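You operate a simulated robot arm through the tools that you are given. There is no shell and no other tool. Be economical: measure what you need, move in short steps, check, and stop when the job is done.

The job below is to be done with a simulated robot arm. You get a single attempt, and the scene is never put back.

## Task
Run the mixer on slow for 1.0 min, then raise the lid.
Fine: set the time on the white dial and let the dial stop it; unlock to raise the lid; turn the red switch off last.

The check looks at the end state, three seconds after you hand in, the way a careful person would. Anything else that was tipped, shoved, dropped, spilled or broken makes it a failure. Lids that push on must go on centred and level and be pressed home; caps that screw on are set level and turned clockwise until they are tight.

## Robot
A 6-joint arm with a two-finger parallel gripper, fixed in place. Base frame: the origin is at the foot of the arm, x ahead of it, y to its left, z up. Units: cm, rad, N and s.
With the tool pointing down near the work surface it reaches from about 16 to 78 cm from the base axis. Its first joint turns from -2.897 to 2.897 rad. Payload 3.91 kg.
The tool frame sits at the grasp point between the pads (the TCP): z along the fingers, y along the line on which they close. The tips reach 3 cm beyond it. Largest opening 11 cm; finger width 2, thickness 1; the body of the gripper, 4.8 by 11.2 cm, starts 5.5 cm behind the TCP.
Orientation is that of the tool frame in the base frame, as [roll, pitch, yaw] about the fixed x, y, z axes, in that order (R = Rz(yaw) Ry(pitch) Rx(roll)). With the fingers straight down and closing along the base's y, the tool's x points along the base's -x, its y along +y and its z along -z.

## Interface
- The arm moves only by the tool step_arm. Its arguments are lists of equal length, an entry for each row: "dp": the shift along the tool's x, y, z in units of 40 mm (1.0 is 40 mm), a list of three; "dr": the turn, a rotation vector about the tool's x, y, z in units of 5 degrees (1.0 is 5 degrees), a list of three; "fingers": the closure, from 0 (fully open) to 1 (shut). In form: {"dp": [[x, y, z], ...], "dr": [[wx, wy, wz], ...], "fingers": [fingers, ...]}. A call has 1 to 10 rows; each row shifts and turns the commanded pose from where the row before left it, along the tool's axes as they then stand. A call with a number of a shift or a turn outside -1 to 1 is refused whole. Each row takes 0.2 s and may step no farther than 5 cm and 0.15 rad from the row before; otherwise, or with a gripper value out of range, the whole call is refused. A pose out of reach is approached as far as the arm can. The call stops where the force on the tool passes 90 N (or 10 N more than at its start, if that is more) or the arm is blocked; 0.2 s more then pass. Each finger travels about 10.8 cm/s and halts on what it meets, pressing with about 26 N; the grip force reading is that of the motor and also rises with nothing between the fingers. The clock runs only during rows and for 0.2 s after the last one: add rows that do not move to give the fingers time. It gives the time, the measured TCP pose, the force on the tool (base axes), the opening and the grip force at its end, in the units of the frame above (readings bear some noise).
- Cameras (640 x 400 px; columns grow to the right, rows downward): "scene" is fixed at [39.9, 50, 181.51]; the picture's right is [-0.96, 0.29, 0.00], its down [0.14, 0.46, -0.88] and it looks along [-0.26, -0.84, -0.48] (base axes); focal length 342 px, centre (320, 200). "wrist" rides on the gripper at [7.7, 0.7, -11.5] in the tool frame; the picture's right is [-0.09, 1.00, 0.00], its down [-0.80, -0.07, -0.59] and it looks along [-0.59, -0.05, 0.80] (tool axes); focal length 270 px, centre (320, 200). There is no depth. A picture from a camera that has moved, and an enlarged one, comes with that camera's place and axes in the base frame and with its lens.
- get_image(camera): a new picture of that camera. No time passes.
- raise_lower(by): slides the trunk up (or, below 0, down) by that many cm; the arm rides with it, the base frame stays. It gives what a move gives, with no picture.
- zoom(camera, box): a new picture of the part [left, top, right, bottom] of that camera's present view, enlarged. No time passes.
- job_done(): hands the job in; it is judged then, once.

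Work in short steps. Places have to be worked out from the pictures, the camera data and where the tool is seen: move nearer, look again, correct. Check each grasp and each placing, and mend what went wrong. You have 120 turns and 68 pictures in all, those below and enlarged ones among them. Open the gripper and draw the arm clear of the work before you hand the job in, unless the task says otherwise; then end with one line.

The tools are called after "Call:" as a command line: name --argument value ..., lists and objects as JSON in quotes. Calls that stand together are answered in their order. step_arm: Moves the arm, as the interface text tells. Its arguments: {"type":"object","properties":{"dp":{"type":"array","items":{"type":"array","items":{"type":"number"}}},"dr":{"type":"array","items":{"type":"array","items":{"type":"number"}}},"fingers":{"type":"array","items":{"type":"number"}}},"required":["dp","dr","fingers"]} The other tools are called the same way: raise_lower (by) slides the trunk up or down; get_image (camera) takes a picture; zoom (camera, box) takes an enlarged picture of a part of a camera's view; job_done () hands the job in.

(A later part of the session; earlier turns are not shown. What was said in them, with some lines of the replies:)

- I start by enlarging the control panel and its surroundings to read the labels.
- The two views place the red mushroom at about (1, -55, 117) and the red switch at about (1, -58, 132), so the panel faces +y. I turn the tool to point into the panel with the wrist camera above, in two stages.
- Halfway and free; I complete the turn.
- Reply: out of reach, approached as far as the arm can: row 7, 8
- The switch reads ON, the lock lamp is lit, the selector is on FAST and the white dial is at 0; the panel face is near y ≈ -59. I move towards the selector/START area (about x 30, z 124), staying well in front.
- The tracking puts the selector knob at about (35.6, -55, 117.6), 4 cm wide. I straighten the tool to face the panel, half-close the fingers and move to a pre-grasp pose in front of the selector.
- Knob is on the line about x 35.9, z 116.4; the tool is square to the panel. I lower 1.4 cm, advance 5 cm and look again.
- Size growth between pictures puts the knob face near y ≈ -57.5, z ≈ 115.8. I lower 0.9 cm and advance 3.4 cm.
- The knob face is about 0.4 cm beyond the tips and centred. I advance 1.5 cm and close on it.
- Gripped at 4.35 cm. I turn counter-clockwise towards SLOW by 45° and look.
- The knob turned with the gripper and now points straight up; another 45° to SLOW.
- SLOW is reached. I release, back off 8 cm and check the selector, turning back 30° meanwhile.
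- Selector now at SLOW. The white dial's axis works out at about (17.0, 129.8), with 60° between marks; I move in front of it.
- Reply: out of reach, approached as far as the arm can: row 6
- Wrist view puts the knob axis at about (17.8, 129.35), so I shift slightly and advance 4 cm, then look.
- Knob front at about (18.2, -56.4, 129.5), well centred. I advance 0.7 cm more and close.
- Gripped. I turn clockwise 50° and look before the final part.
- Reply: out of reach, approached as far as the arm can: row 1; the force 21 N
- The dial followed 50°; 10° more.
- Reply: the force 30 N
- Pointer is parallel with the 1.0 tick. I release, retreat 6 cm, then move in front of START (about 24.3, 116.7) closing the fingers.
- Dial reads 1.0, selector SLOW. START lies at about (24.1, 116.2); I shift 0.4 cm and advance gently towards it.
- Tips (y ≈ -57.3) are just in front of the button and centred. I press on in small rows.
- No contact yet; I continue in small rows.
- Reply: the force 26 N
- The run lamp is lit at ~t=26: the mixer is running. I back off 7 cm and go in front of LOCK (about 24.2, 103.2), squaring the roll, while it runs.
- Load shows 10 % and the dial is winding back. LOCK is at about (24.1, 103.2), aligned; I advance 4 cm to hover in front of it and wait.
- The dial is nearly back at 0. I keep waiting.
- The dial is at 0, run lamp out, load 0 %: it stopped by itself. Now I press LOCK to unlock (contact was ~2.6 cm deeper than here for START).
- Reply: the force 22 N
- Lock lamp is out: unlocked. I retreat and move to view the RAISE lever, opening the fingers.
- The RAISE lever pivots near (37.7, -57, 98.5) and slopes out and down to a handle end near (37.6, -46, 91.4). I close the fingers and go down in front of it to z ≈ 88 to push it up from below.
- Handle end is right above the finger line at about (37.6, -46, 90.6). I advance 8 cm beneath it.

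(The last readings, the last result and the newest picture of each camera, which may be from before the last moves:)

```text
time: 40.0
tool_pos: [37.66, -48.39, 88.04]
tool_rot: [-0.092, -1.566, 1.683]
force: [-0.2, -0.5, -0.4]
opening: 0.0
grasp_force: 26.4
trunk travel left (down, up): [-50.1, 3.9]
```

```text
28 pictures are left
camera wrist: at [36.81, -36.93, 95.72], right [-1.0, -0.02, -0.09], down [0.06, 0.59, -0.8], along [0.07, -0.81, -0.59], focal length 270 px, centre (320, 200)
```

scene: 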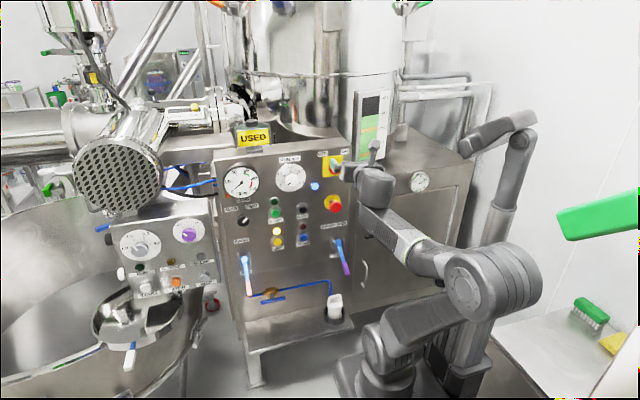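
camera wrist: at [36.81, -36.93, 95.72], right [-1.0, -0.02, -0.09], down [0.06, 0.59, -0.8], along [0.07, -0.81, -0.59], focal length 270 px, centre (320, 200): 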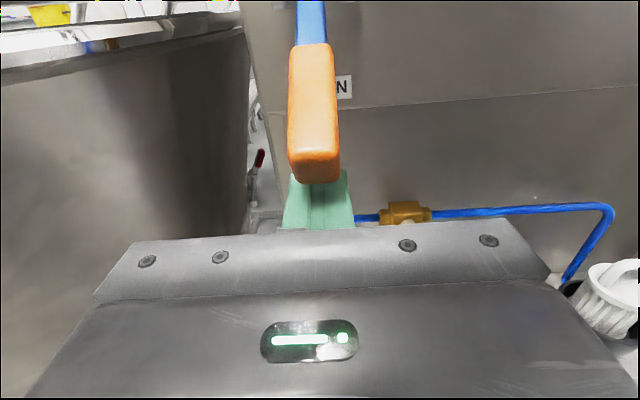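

The fingers are beneath the handle. I push up 9 cm, with a slight retreat.

Call:
step_arm --dp '[[0.3, 0, 0], [0.3, 0, 0], [0.3, 0, 0], [0.3, 0, 0], [0.3, 0, -0.05], [0.3, 0, -0.05], [0.3, 0, -0.05], [0.2, 0, 0]]' --dr '[[0, 0, 0], [0, 0, 0], [0, 0, 0], [0, 0, 0], [0, 0, 0], [0, 0, 0], [0, 0, 0], [0, 0, 0]]' --fingers '[1, 1, 1, 1, 1, 1, 1, 1]'

Call:
get_image --camera "wrist"

```text
time: 41.8
tool_pos: [37.34, -47.61, 97.27]
tool_rot: [-0.068, -1.566, 1.66]
force: [0.3, -0.6, -1.3]
opening: 0.0
grasp_force: 25.8
trunk travel left (down, up): [-50.1, 3.9]
```

```text
27 pictures are left
camera wrist: at [36.53, -36.11, 104.93], right [-1.0, -0.02, -0.09], down [0.06, 0.59, -0.8], along [0.07, -0.81, -0.59], focal length 270 px, centre (320, 200)
```

wrist: 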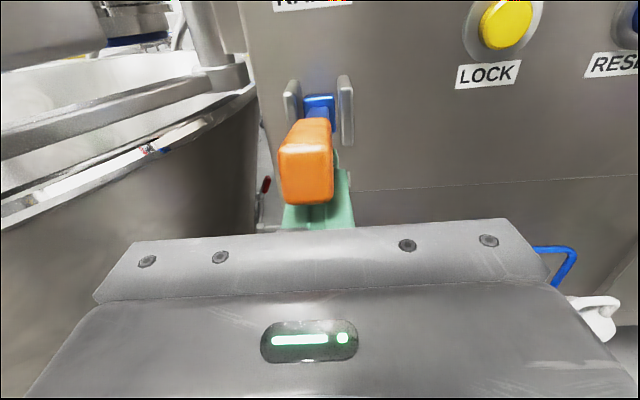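

The lever is about horizontal and stays. I continue up 5 cm.

Call:
step_arm --dp '[[0.25, -0.08, 0], [0.25, 0, -0.05], [0.25, 0, 0], [0.25, 0, 0], [0.2, 0, 0]]' --dr '[[0, 0, 0], [0, 0, 0], [0, 0, 0], [0, 0, 0], [0, 0, 0]]' --fingers '[1, 1, 1, 1, 1]'

Call:
get_image --camera "wrist"

Call:
get_image --camera "scene"

```text
time: 43.0
tool_pos: [37.58, -47.23, 100.24]
tool_rot: [2.72, -1.525, -1.13]
force: [0.5, 1.0, -25.1]
opening: 0.01
grasp_force: 26.0
trunk travel left (down, up): [-50.1, 3.9]
stopped in row 5: the force on the tool passed its limit (the readings are from after the stop); the commanded pose is now the measured one
```

```text
26 pictures are left
camera wrist: at [36.91, -36.06, 108.42], right [-1.0, -0.02, -0.07], down [0.04, 0.63, -0.78], along [0.06, -0.78, -0.63], focal length 270 px, centre (320, 200)
```

wrist: 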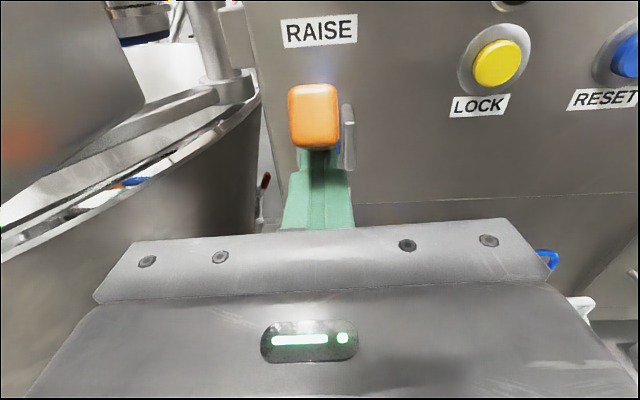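

```text
25 pictures are left
```

scene: 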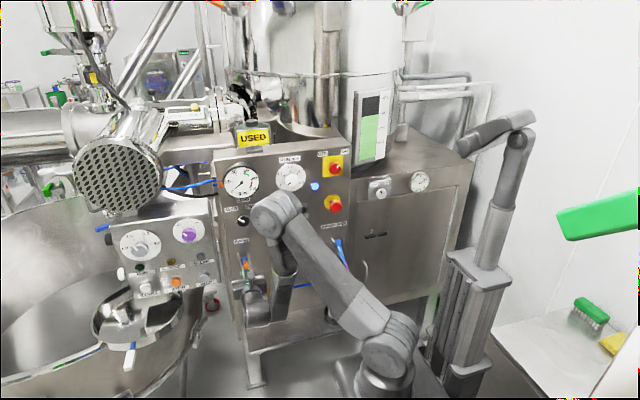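

The lever met its upper stop. I ease down, back off and wait, then look at the lid.

Call:
step_arm --dp '[[-0.2, 0, 0], [-0.1, 0, -0.5], [0, 0, -0.9], [0, 0, -0.9], [0, 0, 0], [0, 0, 0], [0, 0, 0], [0, 0, 0], [0, 0, 0], [0, 0, 0]]' --dr '[[0, 0, 0], [0, 0, 0], [0, 0, 0], [0, 0, 0], [0, 0, 0], [0, 0, 0], [0, 0, 0], [0, 0, 0], [0, 0, 0], [0, 0, 0]]' --fingers '[1, 1, 1, 1, 1, 1, 1, 1, 1, 1]'

Call:
get_image --camera "wrist"

Call:
zoom --camera "scene" --box '[160, 0, 480, 200]'

```text
time: 45.2
tool_pos: [37.34, -38.12, 99.67]
tool_rot: [2.739, -1.537, -1.152]
force: [-0.1, 0.4, 0.8]
opening: 0.0
grasp_force: 25.9
trunk travel left (down, up): [-50.1, 3.9]
```

```text
24 pictures are left
camera wrist: at [36.62, -26.91, 107.83], right [-1.0, -0.02, -0.07], down [0.05, 0.62, -0.78], along [0.06, -0.78, -0.62], focal length 270 px, centre (320, 200)
```

wrist: 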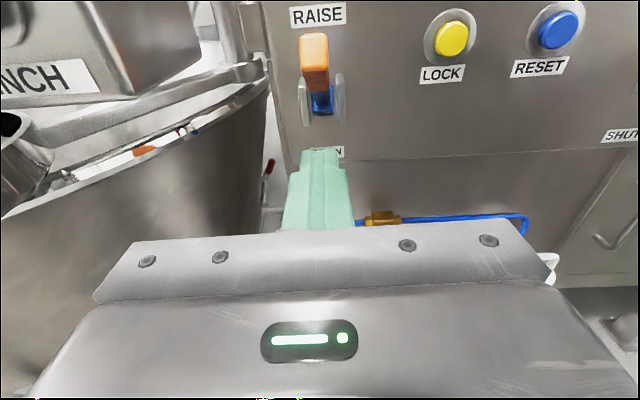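

```text
2.00 times, centred on (320, 100) of scene
camera zoom: at [39.9, 50.0, 181.51], right [-0.96, 0.29, 0.0], down [0.14, 0.46, -0.88], along [-0.26, -0.84, -0.48], focal length 684 px, centre (320, 400)
```

zoom: 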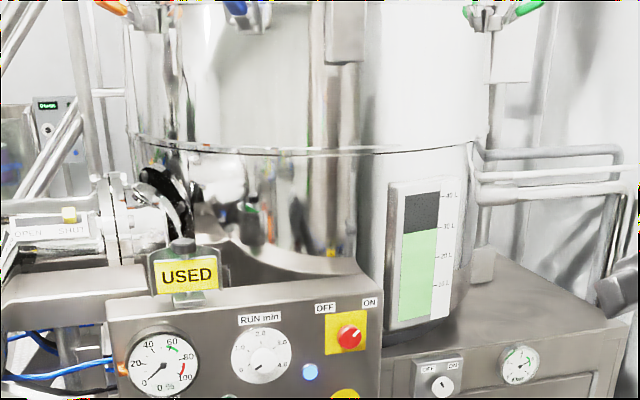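

The lever stays up at RAISE. I wait a little and check the top of the vessel and the small panel with the bar gauge.

Call:
step_arm --dp '[[0, 0, 0], [0, 0, 0], [0, 0, 0], [0, 0, 0], [0, 0, 0], [0, 0, 0], [0, 0, 0], [0, 0, 0], [0, 0, 0], [0, 0, 0]]' --dr '[[0, 0, 0], [0, 0, 0], [0, 0, 0], [0, 0, 0], [0, 0, 0], [0, 0, 0], [0, 0, 0], [0, 0, 0], [0, 0, 0], [0, 0, 0]]' --fingers '[1, 1, 1, 1, 1, 1, 1, 1, 1, 1]'

Call:
zoom --camera "scene" --box '[210, 0, 420, 131]'

Call:
zoom --camera "scene" --box '[300, 140, 460, 240]'

```text
time: 47.4
tool_pos: [37.35, -38.08, 99.71]
tool_rot: [2.742, -1.54, -1.15]
force: [0.3, -1.0, 0.1]
opening: 0.0
grasp_force: 26.7
trunk travel left (down, up): [-50.1, 3.9]
```

```text
3.05 times, centred on (315, 66) of scene
camera zoom: at [39.9, 50.0, 181.51], right [-0.96, 0.29, 0.0], down [0.14, 0.46, -0.88], along [-0.26, -0.84, -0.48], focal length 1042 px, centre (335, 610)
```

zoom: 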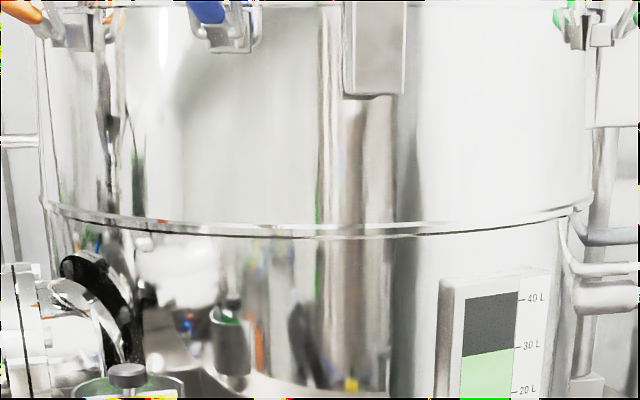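

```text
4.00 times, centred on (380, 190) of scene
camera zoom: at [39.9, 50.0, 181.51], right [-0.96, 0.29, 0.0], down [0.14, 0.46, -0.88], along [-0.26, -0.84, -0.48], focal length 1367 px, centre (80, 240)
```

zoom: 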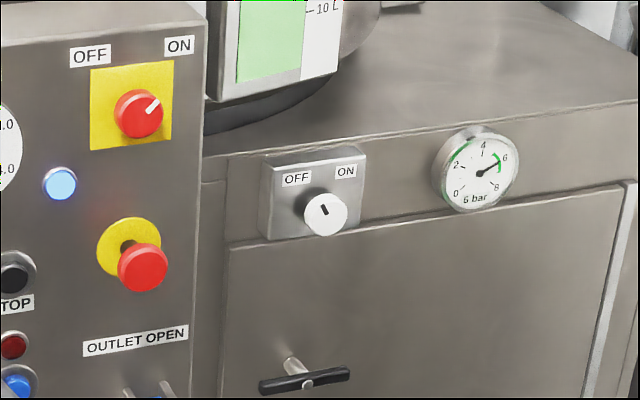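

Air is at 6 bar; the lid top is out of view. I raise the arm and pitch the camera up to look at the lid.

Call:
step_arm --dp '[[0, 0, -0.5], [1, 0, 0], [1, 0, 0], [1, 0, 0], [1, 0, 0], [1, 0, 0], [1, 0, 0], [1, 0, 0], [1, 0, 0], [1, 0, 0]]' --dr '[[0, 0, 0], [0, 0, 0], [0, 0, 0], [0, 0, 0], [0, 0, 0], [0, 0, 0], [0, 0, 0], [0, 0, 0], [0, 0, 0], [0, 0, 0]]' --fingers '[1, 1, 1, 1, 1, 1, 1, 1, 1, 1]'

Call:
step_arm --dp '[[0.8, 0, 0], [0.8, 0, 0], [0.8, 0, 0], [0, 0, 0], [0, 0, 0], [0, 0, 0], [0, 0, 0], [0, 0, 0]]' --dr '[[0, 1, 0], [0, 1, 0], [0, 1, 0], [0, 1, 0], [0, 1, 0], [0, 1, 0], [0, 1, 0], [0, 1, 0]]' --fingers '[1, 1, 1, 1, 1, 1, 1, 1]'

Call:
get_image --camera "wrist"

```text
time: 49.6
tool_pos: [37.55, -36.98, 135.73]
tool_rot: [2.743, -1.535, -1.15]
force: [0.2, -0.1, -0.7]
opening: 0.0
grasp_force: 26.2
trunk travel left (down, up): [-50.1, 3.9]
```

```text
time: 51.4
tool_pos: [37.78, -36.54, 145.32]
tool_rot: [0.021, -0.902, 1.576]
force: [0.0, -1.0, 0.1]
opening: 0.03
grasp_force: 25.8
trunk travel left (down, up): [-50.1, 3.9]
```

```text
20 pictures are left
camera wrist: at [36.9, -22.79, 144.32], right [-1.0, -0.08, -0.06], down [0.06, -0.03, -1.0], along [0.07, -1.0, 0.03], focal length 270 px, centre (320, 200)
```

wrist: 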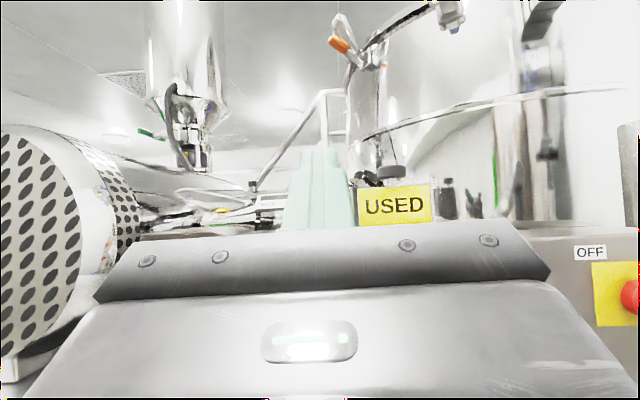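

I move sideways to x ≈ 16 and up 12 cm for a look at the vessel's lid.

Call:
step_arm --dp '[[0.4, 0.9, 0.3], [0.4, 0.9, 0.3], [0.4, 0.9, 0.3], [0.4, 0.9, 0.3], [0.4, 0.9, 0.3], [0.4, 0.9, 0.3]]' --dr '[[0, 0.8, 0], [0, 0.8, 0], [0, 0.8, 0], [0, 0, 0], [0, 0, 0], [0, 0, 0]]' --fingers '[1, 1, 1, 1, 1, 1]'

Call:
get_image --camera "wrist"

```text
time: 52.8
tool_pos: [20.74, -32.82, 158.37]
tool_rot: [-0.002, -0.705, 1.582]
force: [-0.5, 1.4, -0.3]
opening: 0.01
grasp_force: 26.4
out of reach, approached as far as the arm can: row 5, 6
trunk travel left (down, up): [-50.1, 3.9]
```

```text
19 pictures are left
camera wrist: at [20.04, -19.57, 154.5], right [-1.0, -0.07, -0.06], down [0.07, -0.23, -0.97], along [0.06, -0.97, 0.23], focal length 270 px, centre (320, 200)
```

wrist: 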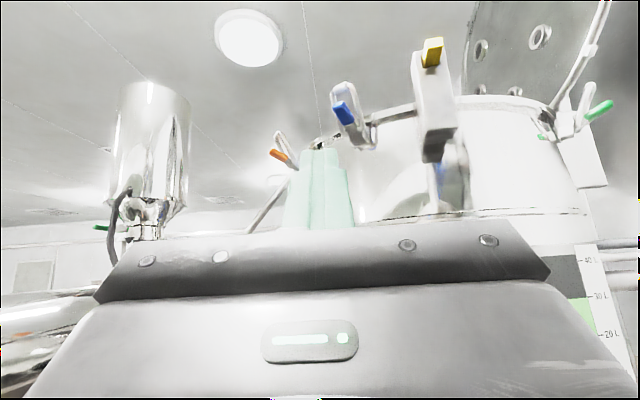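

A tilted disc seems to stand up behind the rim at top right; I enlarge it.

Call:
zoom --camera "wrist" --box '[310, 0, 640, 206]'

Call:
zoom --camera "scene" --box '[210, 140, 370, 240]'

```text
1.94 times, centred on (475, 103) of wrist
camera zoom: at [20.04, -19.57, 154.5], right [-1.0, -0.07, -0.06], down [0.07, -0.23, -0.97], along [0.06, -0.97, 0.23], focal length 524 px, centre (19, 388)
```

zoom: 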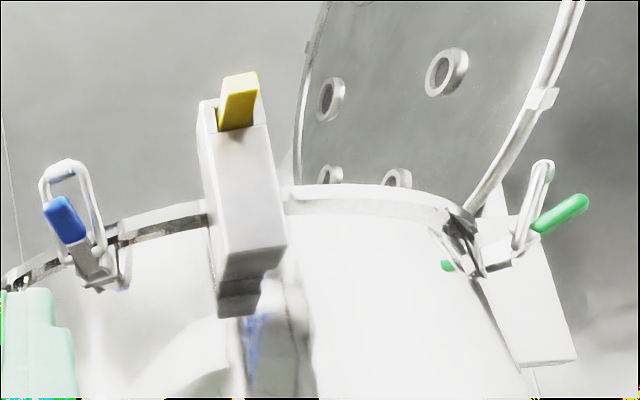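

```text
4.00 times, centred on (290, 190) of scene
camera zoom: at [39.9, 50.0, 181.51], right [-0.96, 0.29, 0.0], down [0.14, 0.46, -0.88], along [-0.26, -0.84, -0.48], focal length 1367 px, centre (440, 240)
```

zoom: 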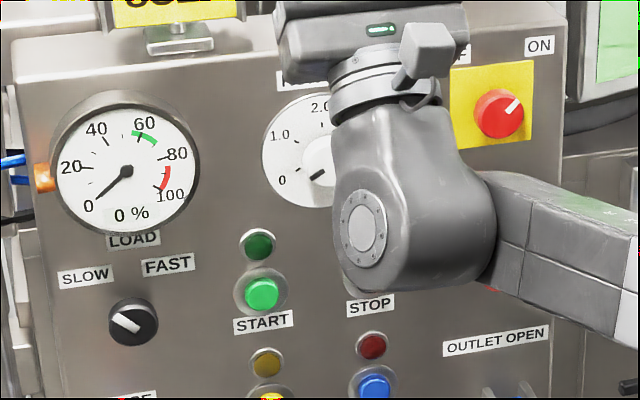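

The lid stands raised and open. Now the red switch at about (1.6, -57, 131.8): I level the tool while moving towards it.

Call:
step_arm --dp '[[-0.5, 0.4, 0.25], [-0.5, 0.4, 0.25], [-0.5, 0.4, 0.25], [-0.5, 0.4, 0.25], [-0.5, 0.4, 0.25], [-0.5, 0.4, 0.25], [-0.5, 0.4, 0.25], [-0.5, 0.4, 0.25], [-0.5, 0.4, 0.2], [-0.5, 0.4, 0.1]]' --dr '[[0, -1, 0], [0, -1, 0], [0, -1, 0], [0, -1, 0], [0, -1, 0], [0, -1, 0], [0, -1, 0], [0, -1, 0], [0, -1, 0], [0, -0.9, 0]]' --fingers '[1, 1, 1, 1, 0.8, 0.6, 0.35, 0.35, 0.35, 0.35]'

Call:
get_image --camera "wrist"

```text
time: 55.0
tool_pos: [13.09, -48.61, 147.48]
tool_rot: [0.984, -1.554, 0.601]
force: [0.2, 0.5, 1.0]
opening: 7.14
grasp_force: 0.0
out of reach, approached as far as the arm can: row 1, 2, 3, 4, 5, 6, 7, 8, 9, 10
trunk travel left (down, up): [-50.1, 3.9]
```

```text
16 pictures are left
camera wrist: at [12.48, -37.02, 155.13], right [-1.0, -0.02, -0.07], down [0.05, 0.59, -0.81], along [0.06, -0.81, -0.59], focal length 270 px, centre (320, 200)
```

wrist: 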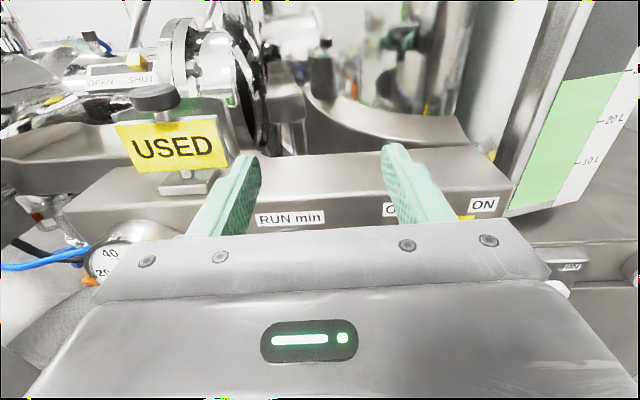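

The arm is limited near its axis here; lowering the trunk should give room. I lower it 16 cm (path is clear, tips stay 5 cm off the panel).

Call:
raise_lower --by -16

Call:
step_arm --dp '[[0.03, 0.6, 0.2], [0, 0.6, 0.2], [0, 0.6, 0.1], [0, 0.6, 0], [0, 0.5, 0]]' --dr '[[0, 0, 0], [0, 0, 0], [0, 0, 0], [0, 0, 0], [0, 0, 0]]' --fingers '[0.35, 0.35, 0.35, 0.35, 0.35]'

Call:
get_image --camera "wrist"

```text
time: 56.8
tool_pos: [13.15, -48.54, 131.4]
tool_rot: [0.885, -1.554, 0.699]
force: [-1.0, 0.4, 0.5]
opening: 7.17
grasp_force: 0.1
trunk travel left (down, up): [-34.1, 19.9]
```

```text
time: 58.0
tool_pos: [12.81, -49.47, 132.11]
tool_rot: [0.968, -1.556, 0.61]
force: [1.2, 0.7, -0.5]
opening: 7.16
grasp_force: 0.2
out of reach, approached as far as the arm can: row 1, 2, 3, 4, 5
trunk travel left (down, up): [-34.1, 19.9]
```

```text
15 pictures are left
camera wrist: at [12.14, -37.88, 139.78], right [-1.0, -0.01, -0.07], down [0.06, 0.59, -0.81], along [0.05, -0.81, -0.59], focal length 270 px, centre (320, 200)
```

wrist: 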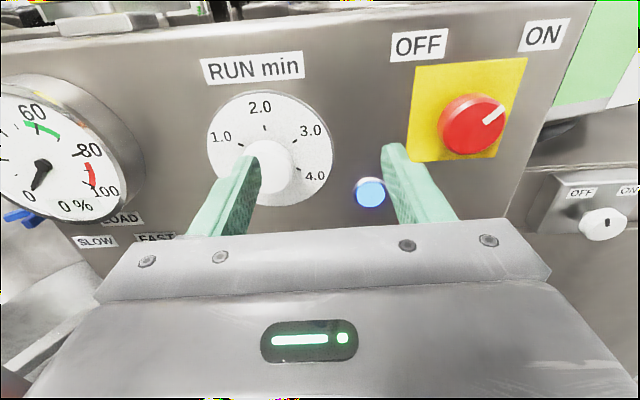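

Still blocked from going to -x; I look at the arm's posture to see what limits it.

Call:
get_image --camera "scene"

```text
14 pictures are left
```

scene: 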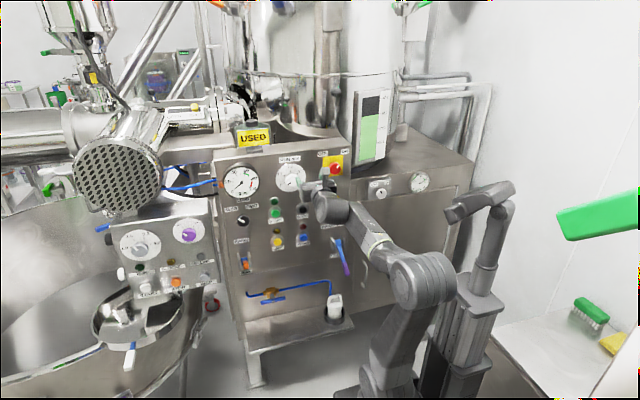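

The forearm is nearly in line with the tool, which looks like a wrist singularity. Lowering the trunk another 17 cm and reaching up should bend the wrist away from it.

Call:
raise_lower --by -17

Call:
step_arm --dp '[[0.6, 0, 0], [0.6, 0, 0], [0.6, 0, 0], [0.6, 0, 0], [0.6, 0, 0], [0.6, 0, 0], [0.6, 0, 0]]' --dr '[[0, 0, 0], [0, 0, 0], [0, 0, 0], [0, 0, 0], [0, 0, 0], [0, 0, 0], [0, 0, 0]]' --fingers '[0.35, 0.35, 0.35, 0.35, 0.35, 0.35, 0.35]'

Call:
step_arm --dp '[[0, 0.6, 0], [0, 0.6, 0], [0, 0.6, 0], [0, 0.6, 0], [0, 0.4, 0]]' --dr '[[0, 0, 0], [0, 0, 0], [0, 0, 0], [0, 0, 0], [0, 0, 0]]' --fingers '[0.35, 0.35, 0.35, 0.35, 0.35]'

```text
time: 59.9
tool_pos: [12.85, -49.58, 115.17]
tool_rot: [0.964, -1.556, 0.613]
force: [-0.8, 0.5, 0.0]
opening: 7.15
grasp_force: 0.1
trunk travel left (down, up): [-17.1, 36.9]
```

```text
time: 61.5
tool_pos: [9.54, -49.2, 131.32]
tool_rot: [0.922, -1.551, 0.665]
force: [0.2, -1.4, 0.1]
opening: 7.13
grasp_force: 0.0
out of reach, approached as far as the arm can: row 2, 3, 4, 5, 6, 7
trunk travel left (down, up): [-17.1, 36.9]
```

```text
time: 62.7
tool_pos: [-1.74, -49.3, 131.38]
tool_rot: [0.974, -1.556, 0.605]
force: [0.7, 0.0, -0.3]
opening: 7.13
grasp_force: 0.1
trunk travel left (down, up): [-17.1, 36.9]
```

Theory confirmed: the arm now moves freely. I move back 3.3 cm to x ≈ 1.6 and look.

Call:
step_arm --dp '[[0, -0.42, 0], [0, -0.41, 0]]' --dr '[[0, 0, 0], [0, 0, 0]]' --fingers '[0.35, 0.35]'

Call:
get_image --camera "wrist"

```text
time: 63.3
tool_pos: [1.74, -49.23, 131.37]
tool_rot: [0.991, -1.555, 0.585]
force: [-0.4, -0.3, 0.4]
opening: 7.15
grasp_force: 0.0
trunk travel left (down, up): [-17.1, 36.9]
```

```text
13 pictures are left
camera wrist: at [1.05, -37.69, 139.07], right [-1.0, -0.01, -0.07], down [0.06, 0.59, -0.81], along [0.05, -0.81, -0.59], focal length 270 px, centre (320, 200)
```

wrist: 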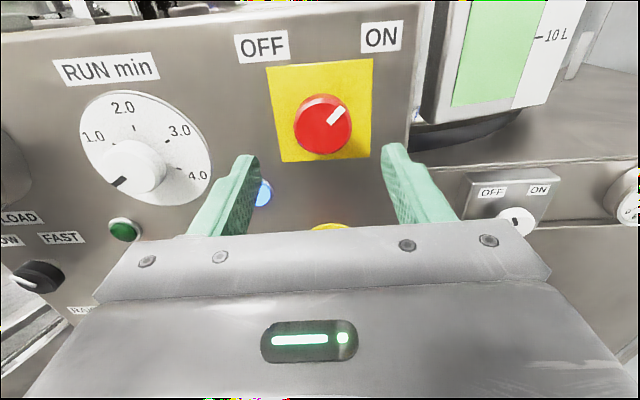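

Knob centre on (1.6, 131.7), aligned. I advance 4.5 cm and look.

Call:
step_arm --dp '[[0.06, 0, 0.4], [0, 0, 0.4], [0, 0, 0.33]]' --dr '[[0, 0, 0], [0, 0, 0], [0, 0, 0]]' --fingers '[0.35, 0.35, 0.35]'

Call:
get_image --camera "wrist"

```text
time: 64.1
tool_pos: [1.65, -53.76, 131.68]
tool_rot: [0.971, -1.556, 0.604]
force: [1.0, 0.5, -0.5]
opening: 7.14
grasp_force: 0.0
trunk travel left (down, up): [-17.1, 36.9]
```

```text
12 pictures are left
camera wrist: at [1.08, -42.24, 139.28], right [-1.0, -0.01, -0.07], down [0.06, 0.59, -0.81], along [0.05, -0.81, -0.59], focal length 270 px, centre (320, 200)
```

wrist: 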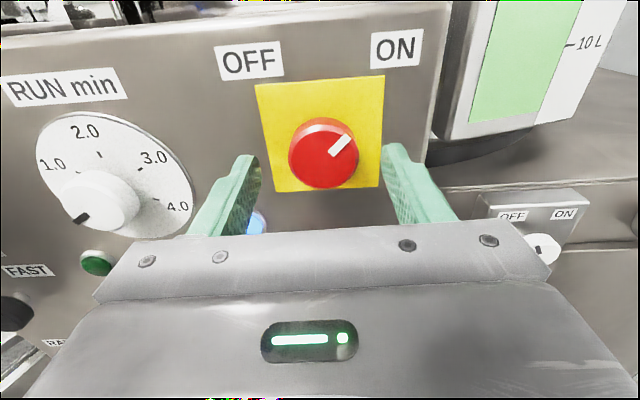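

Knob front is about y ≈ -56, already level with the tips. I advance 1.4 cm, raise 0.2 cm and grip.

Call:
step_arm --dp '[[0.04, 0, 0.18], [0, 0, 0.17], [0, 0, 0], [0, 0, 0], [0, 0, 0], [0, 0, 0]]' --dr '[[0, 0, 0], [0, 0, 0], [0, 0, 0], [0, 0, 0], [0, 0, 0], [0, 0, 0]]' --fingers '[0.35, 0.35, 0.5, 0.7, 0.8, 0.8]'

Call:
step_arm --dp '[[0, 0, 0], [0, 0, 0], [0, 0, 0], [0, 0, 0]]' --dr '[[0, 0, -1], [0, 0, -1], [0, 0, -1], [0, 0, -1]]' --fingers '[0.8, 0.8, 0.8, 0.8]'

Call:
get_image --camera "wrist"

```text
time: 65.5
tool_pos: [1.47, -55.2, 131.79]
tool_rot: [0.874, -1.555, 0.704]
force: [-9.0, -2.1, 1.8]
opening: 4.34
grasp_force: 45.1
trunk travel left (down, up): [-17.1, 36.9]
```

```text
time: 66.5
tool_pos: [1.62, -55.13, 131.83]
tool_rot: [1.539, -1.209, 0.04]
force: [-3.2, -5.9, 13.2]
opening: 4.31
grasp_force: 45.4
trunk travel left (down, up): [-17.1, 36.9]
```

```text
11 pictures are left
camera wrist: at [3.67, -43.61, 139.15], right [-0.96, -0.01, 0.27], down [-0.22, 0.58, -0.78], along [-0.15, -0.81, -0.56], focal length 270 px, centre (320, 200)
```

wrist: 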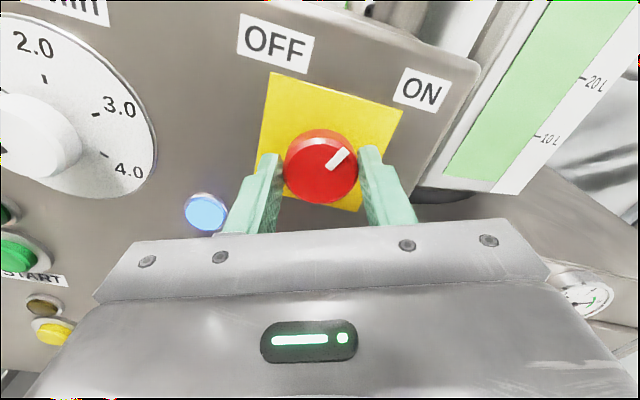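

Turning well (pointer stays fixed relative to the gripper). I turn 70° more to reach OFF.

Call:
step_arm --dp '[[0, 0, 0], [0, 0, 0], [0, 0, 0], [0, 0, 0], [0, 0, 0], [0, 0, 0], [0, 0, 0]]' --dr '[[0, 0, -1], [0, 0, -1], [0, 0, -1], [0, 0, -1], [0, 0, -1], [0, 0, -1], [0, 0, -1]]' --fingers '[0.8, 0.8, 0.8, 0.8, 0.8, 0.8, 0.8]'

Call:
step_arm --dp '[[0, 0, 0], [0, 0, 0], [0, 0, 0], [0, 0, 0], [0, 0, 0], [0, 0, 0], [0, 0, 0]]' --dr '[[0, 0, -1], [0, 0, -1], [0, 0, -1], [0, 0, -1], [0, 0, -1], [0, 0, -1], [0, 0, -1]]' --fingers '[0.8, 0.8, 0.8, 0.8, 0.8, 0.8, 0.8]'

Call:
get_image --camera "wrist"

```text
time: 68.1
tool_pos: [1.77, -55.2, 131.69]
tool_rot: [1.564, -0.596, 0.015]
force: [3.9, -1.2, -0.3]
opening: 4.34
grasp_force: 44.9
trunk travel left (down, up): [-17.1, 36.9]
```

```text
time: 69.7
tool_pos: [1.93, -55.2, 131.63]
tool_rot: [1.567, 0.015, 0.01]
force: [8.2, 18.4, -33.7]
opening: 4.33
grasp_force: 44.9
trunk travel left (down, up): [-17.1, 36.9]
```

```text
10 pictures are left
camera wrist: at [9.48, -43.63, 132.06], right [-0.07, 0.0, 1.0], down [-0.81, 0.59, -0.06], along [-0.58, -0.81, -0.04], focal length 270 px, centre (320, 200)
```

wrist: 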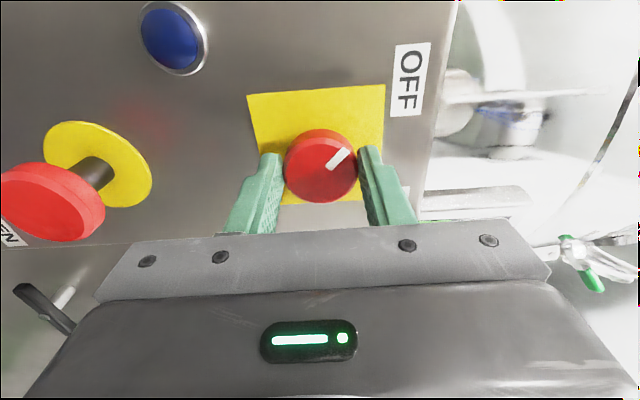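

The blue lamp is dark and the pointer is at OFF. I release, retreat straight back and take a check picture.

Call:
step_arm --dp '[[0, 0, 0], [0, 0, 0], [0, 0, -0.6], [0, 0, -0.8], [0, 0, -0.9], [0, 0, -0.9]]' --dr '[[0, 0, 0], [0, 0, 0], [0, 0, 0], [0, 0, 0], [0, 0, 0], [0, 0, 0]]' --fingers '[0.35, 0.35, 0.35, 0.35, 0.2, 0]'

Call:
get_image --camera "wrist"

Call:
get_image --camera "scene"

Call:
zoom --camera "scene" --box '[210, 150, 370, 250]'

```text
time: 71.1
tool_pos: [1.51, -42.2, 131.92]
tool_rot: [1.563, 0.014, 0.009]
force: [0.4, -0.2, 0.5]
opening: 10.98
grasp_force: 0.0
trunk travel left (down, up): [-17.1, 36.9]
```

```text
9 pictures are left
camera wrist: at [9.19, -30.62, 132.37], right [-0.07, 0.01, 1.0], down [-0.81, 0.59, -0.06], along [-0.59, -0.81, -0.04], focal length 270 px, centre (320, 200)
```

wrist: 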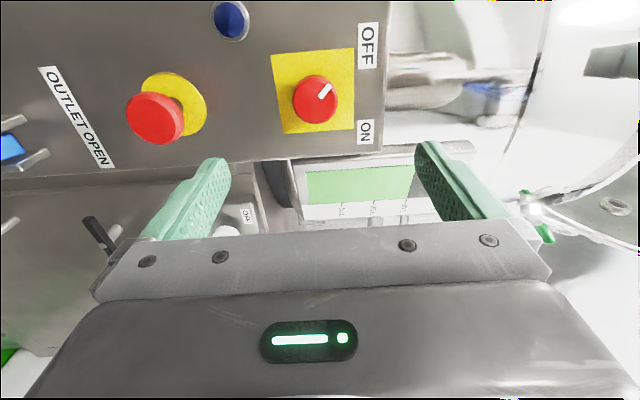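

```text
8 pictures are left
```

scene: 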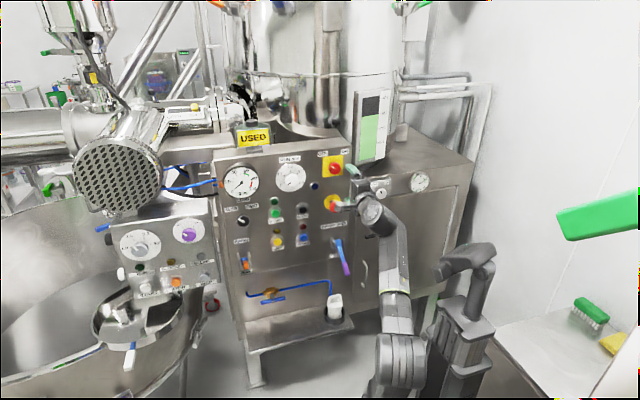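

```text
4.00 times, centred on (290, 200) of scene
camera zoom: at [39.9, 50.0, 181.51], right [-0.96, 0.29, 0.0], down [0.14, 0.46, -0.88], along [-0.26, -0.84, -0.48], focal length 1367 px, centre (440, 200)
```

zoom: 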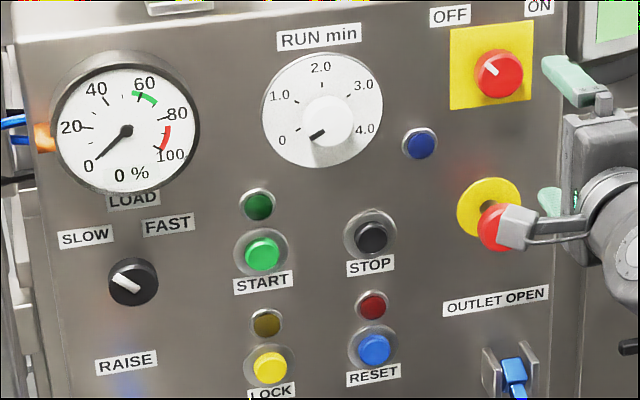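

All states check out: switch OFF with its lamp dark, selector on SLOW, white dial at 0, unlocked, RAISE lever up and lid open, with the gripper open and 10 cm clear. I hand in.

Call:
job_done

```text
The job is handed in.
```

The mixer ran on slow for 1.0 min and the white dial stopped it. I then unlocked and raised the lid, and turned the red switch off last.
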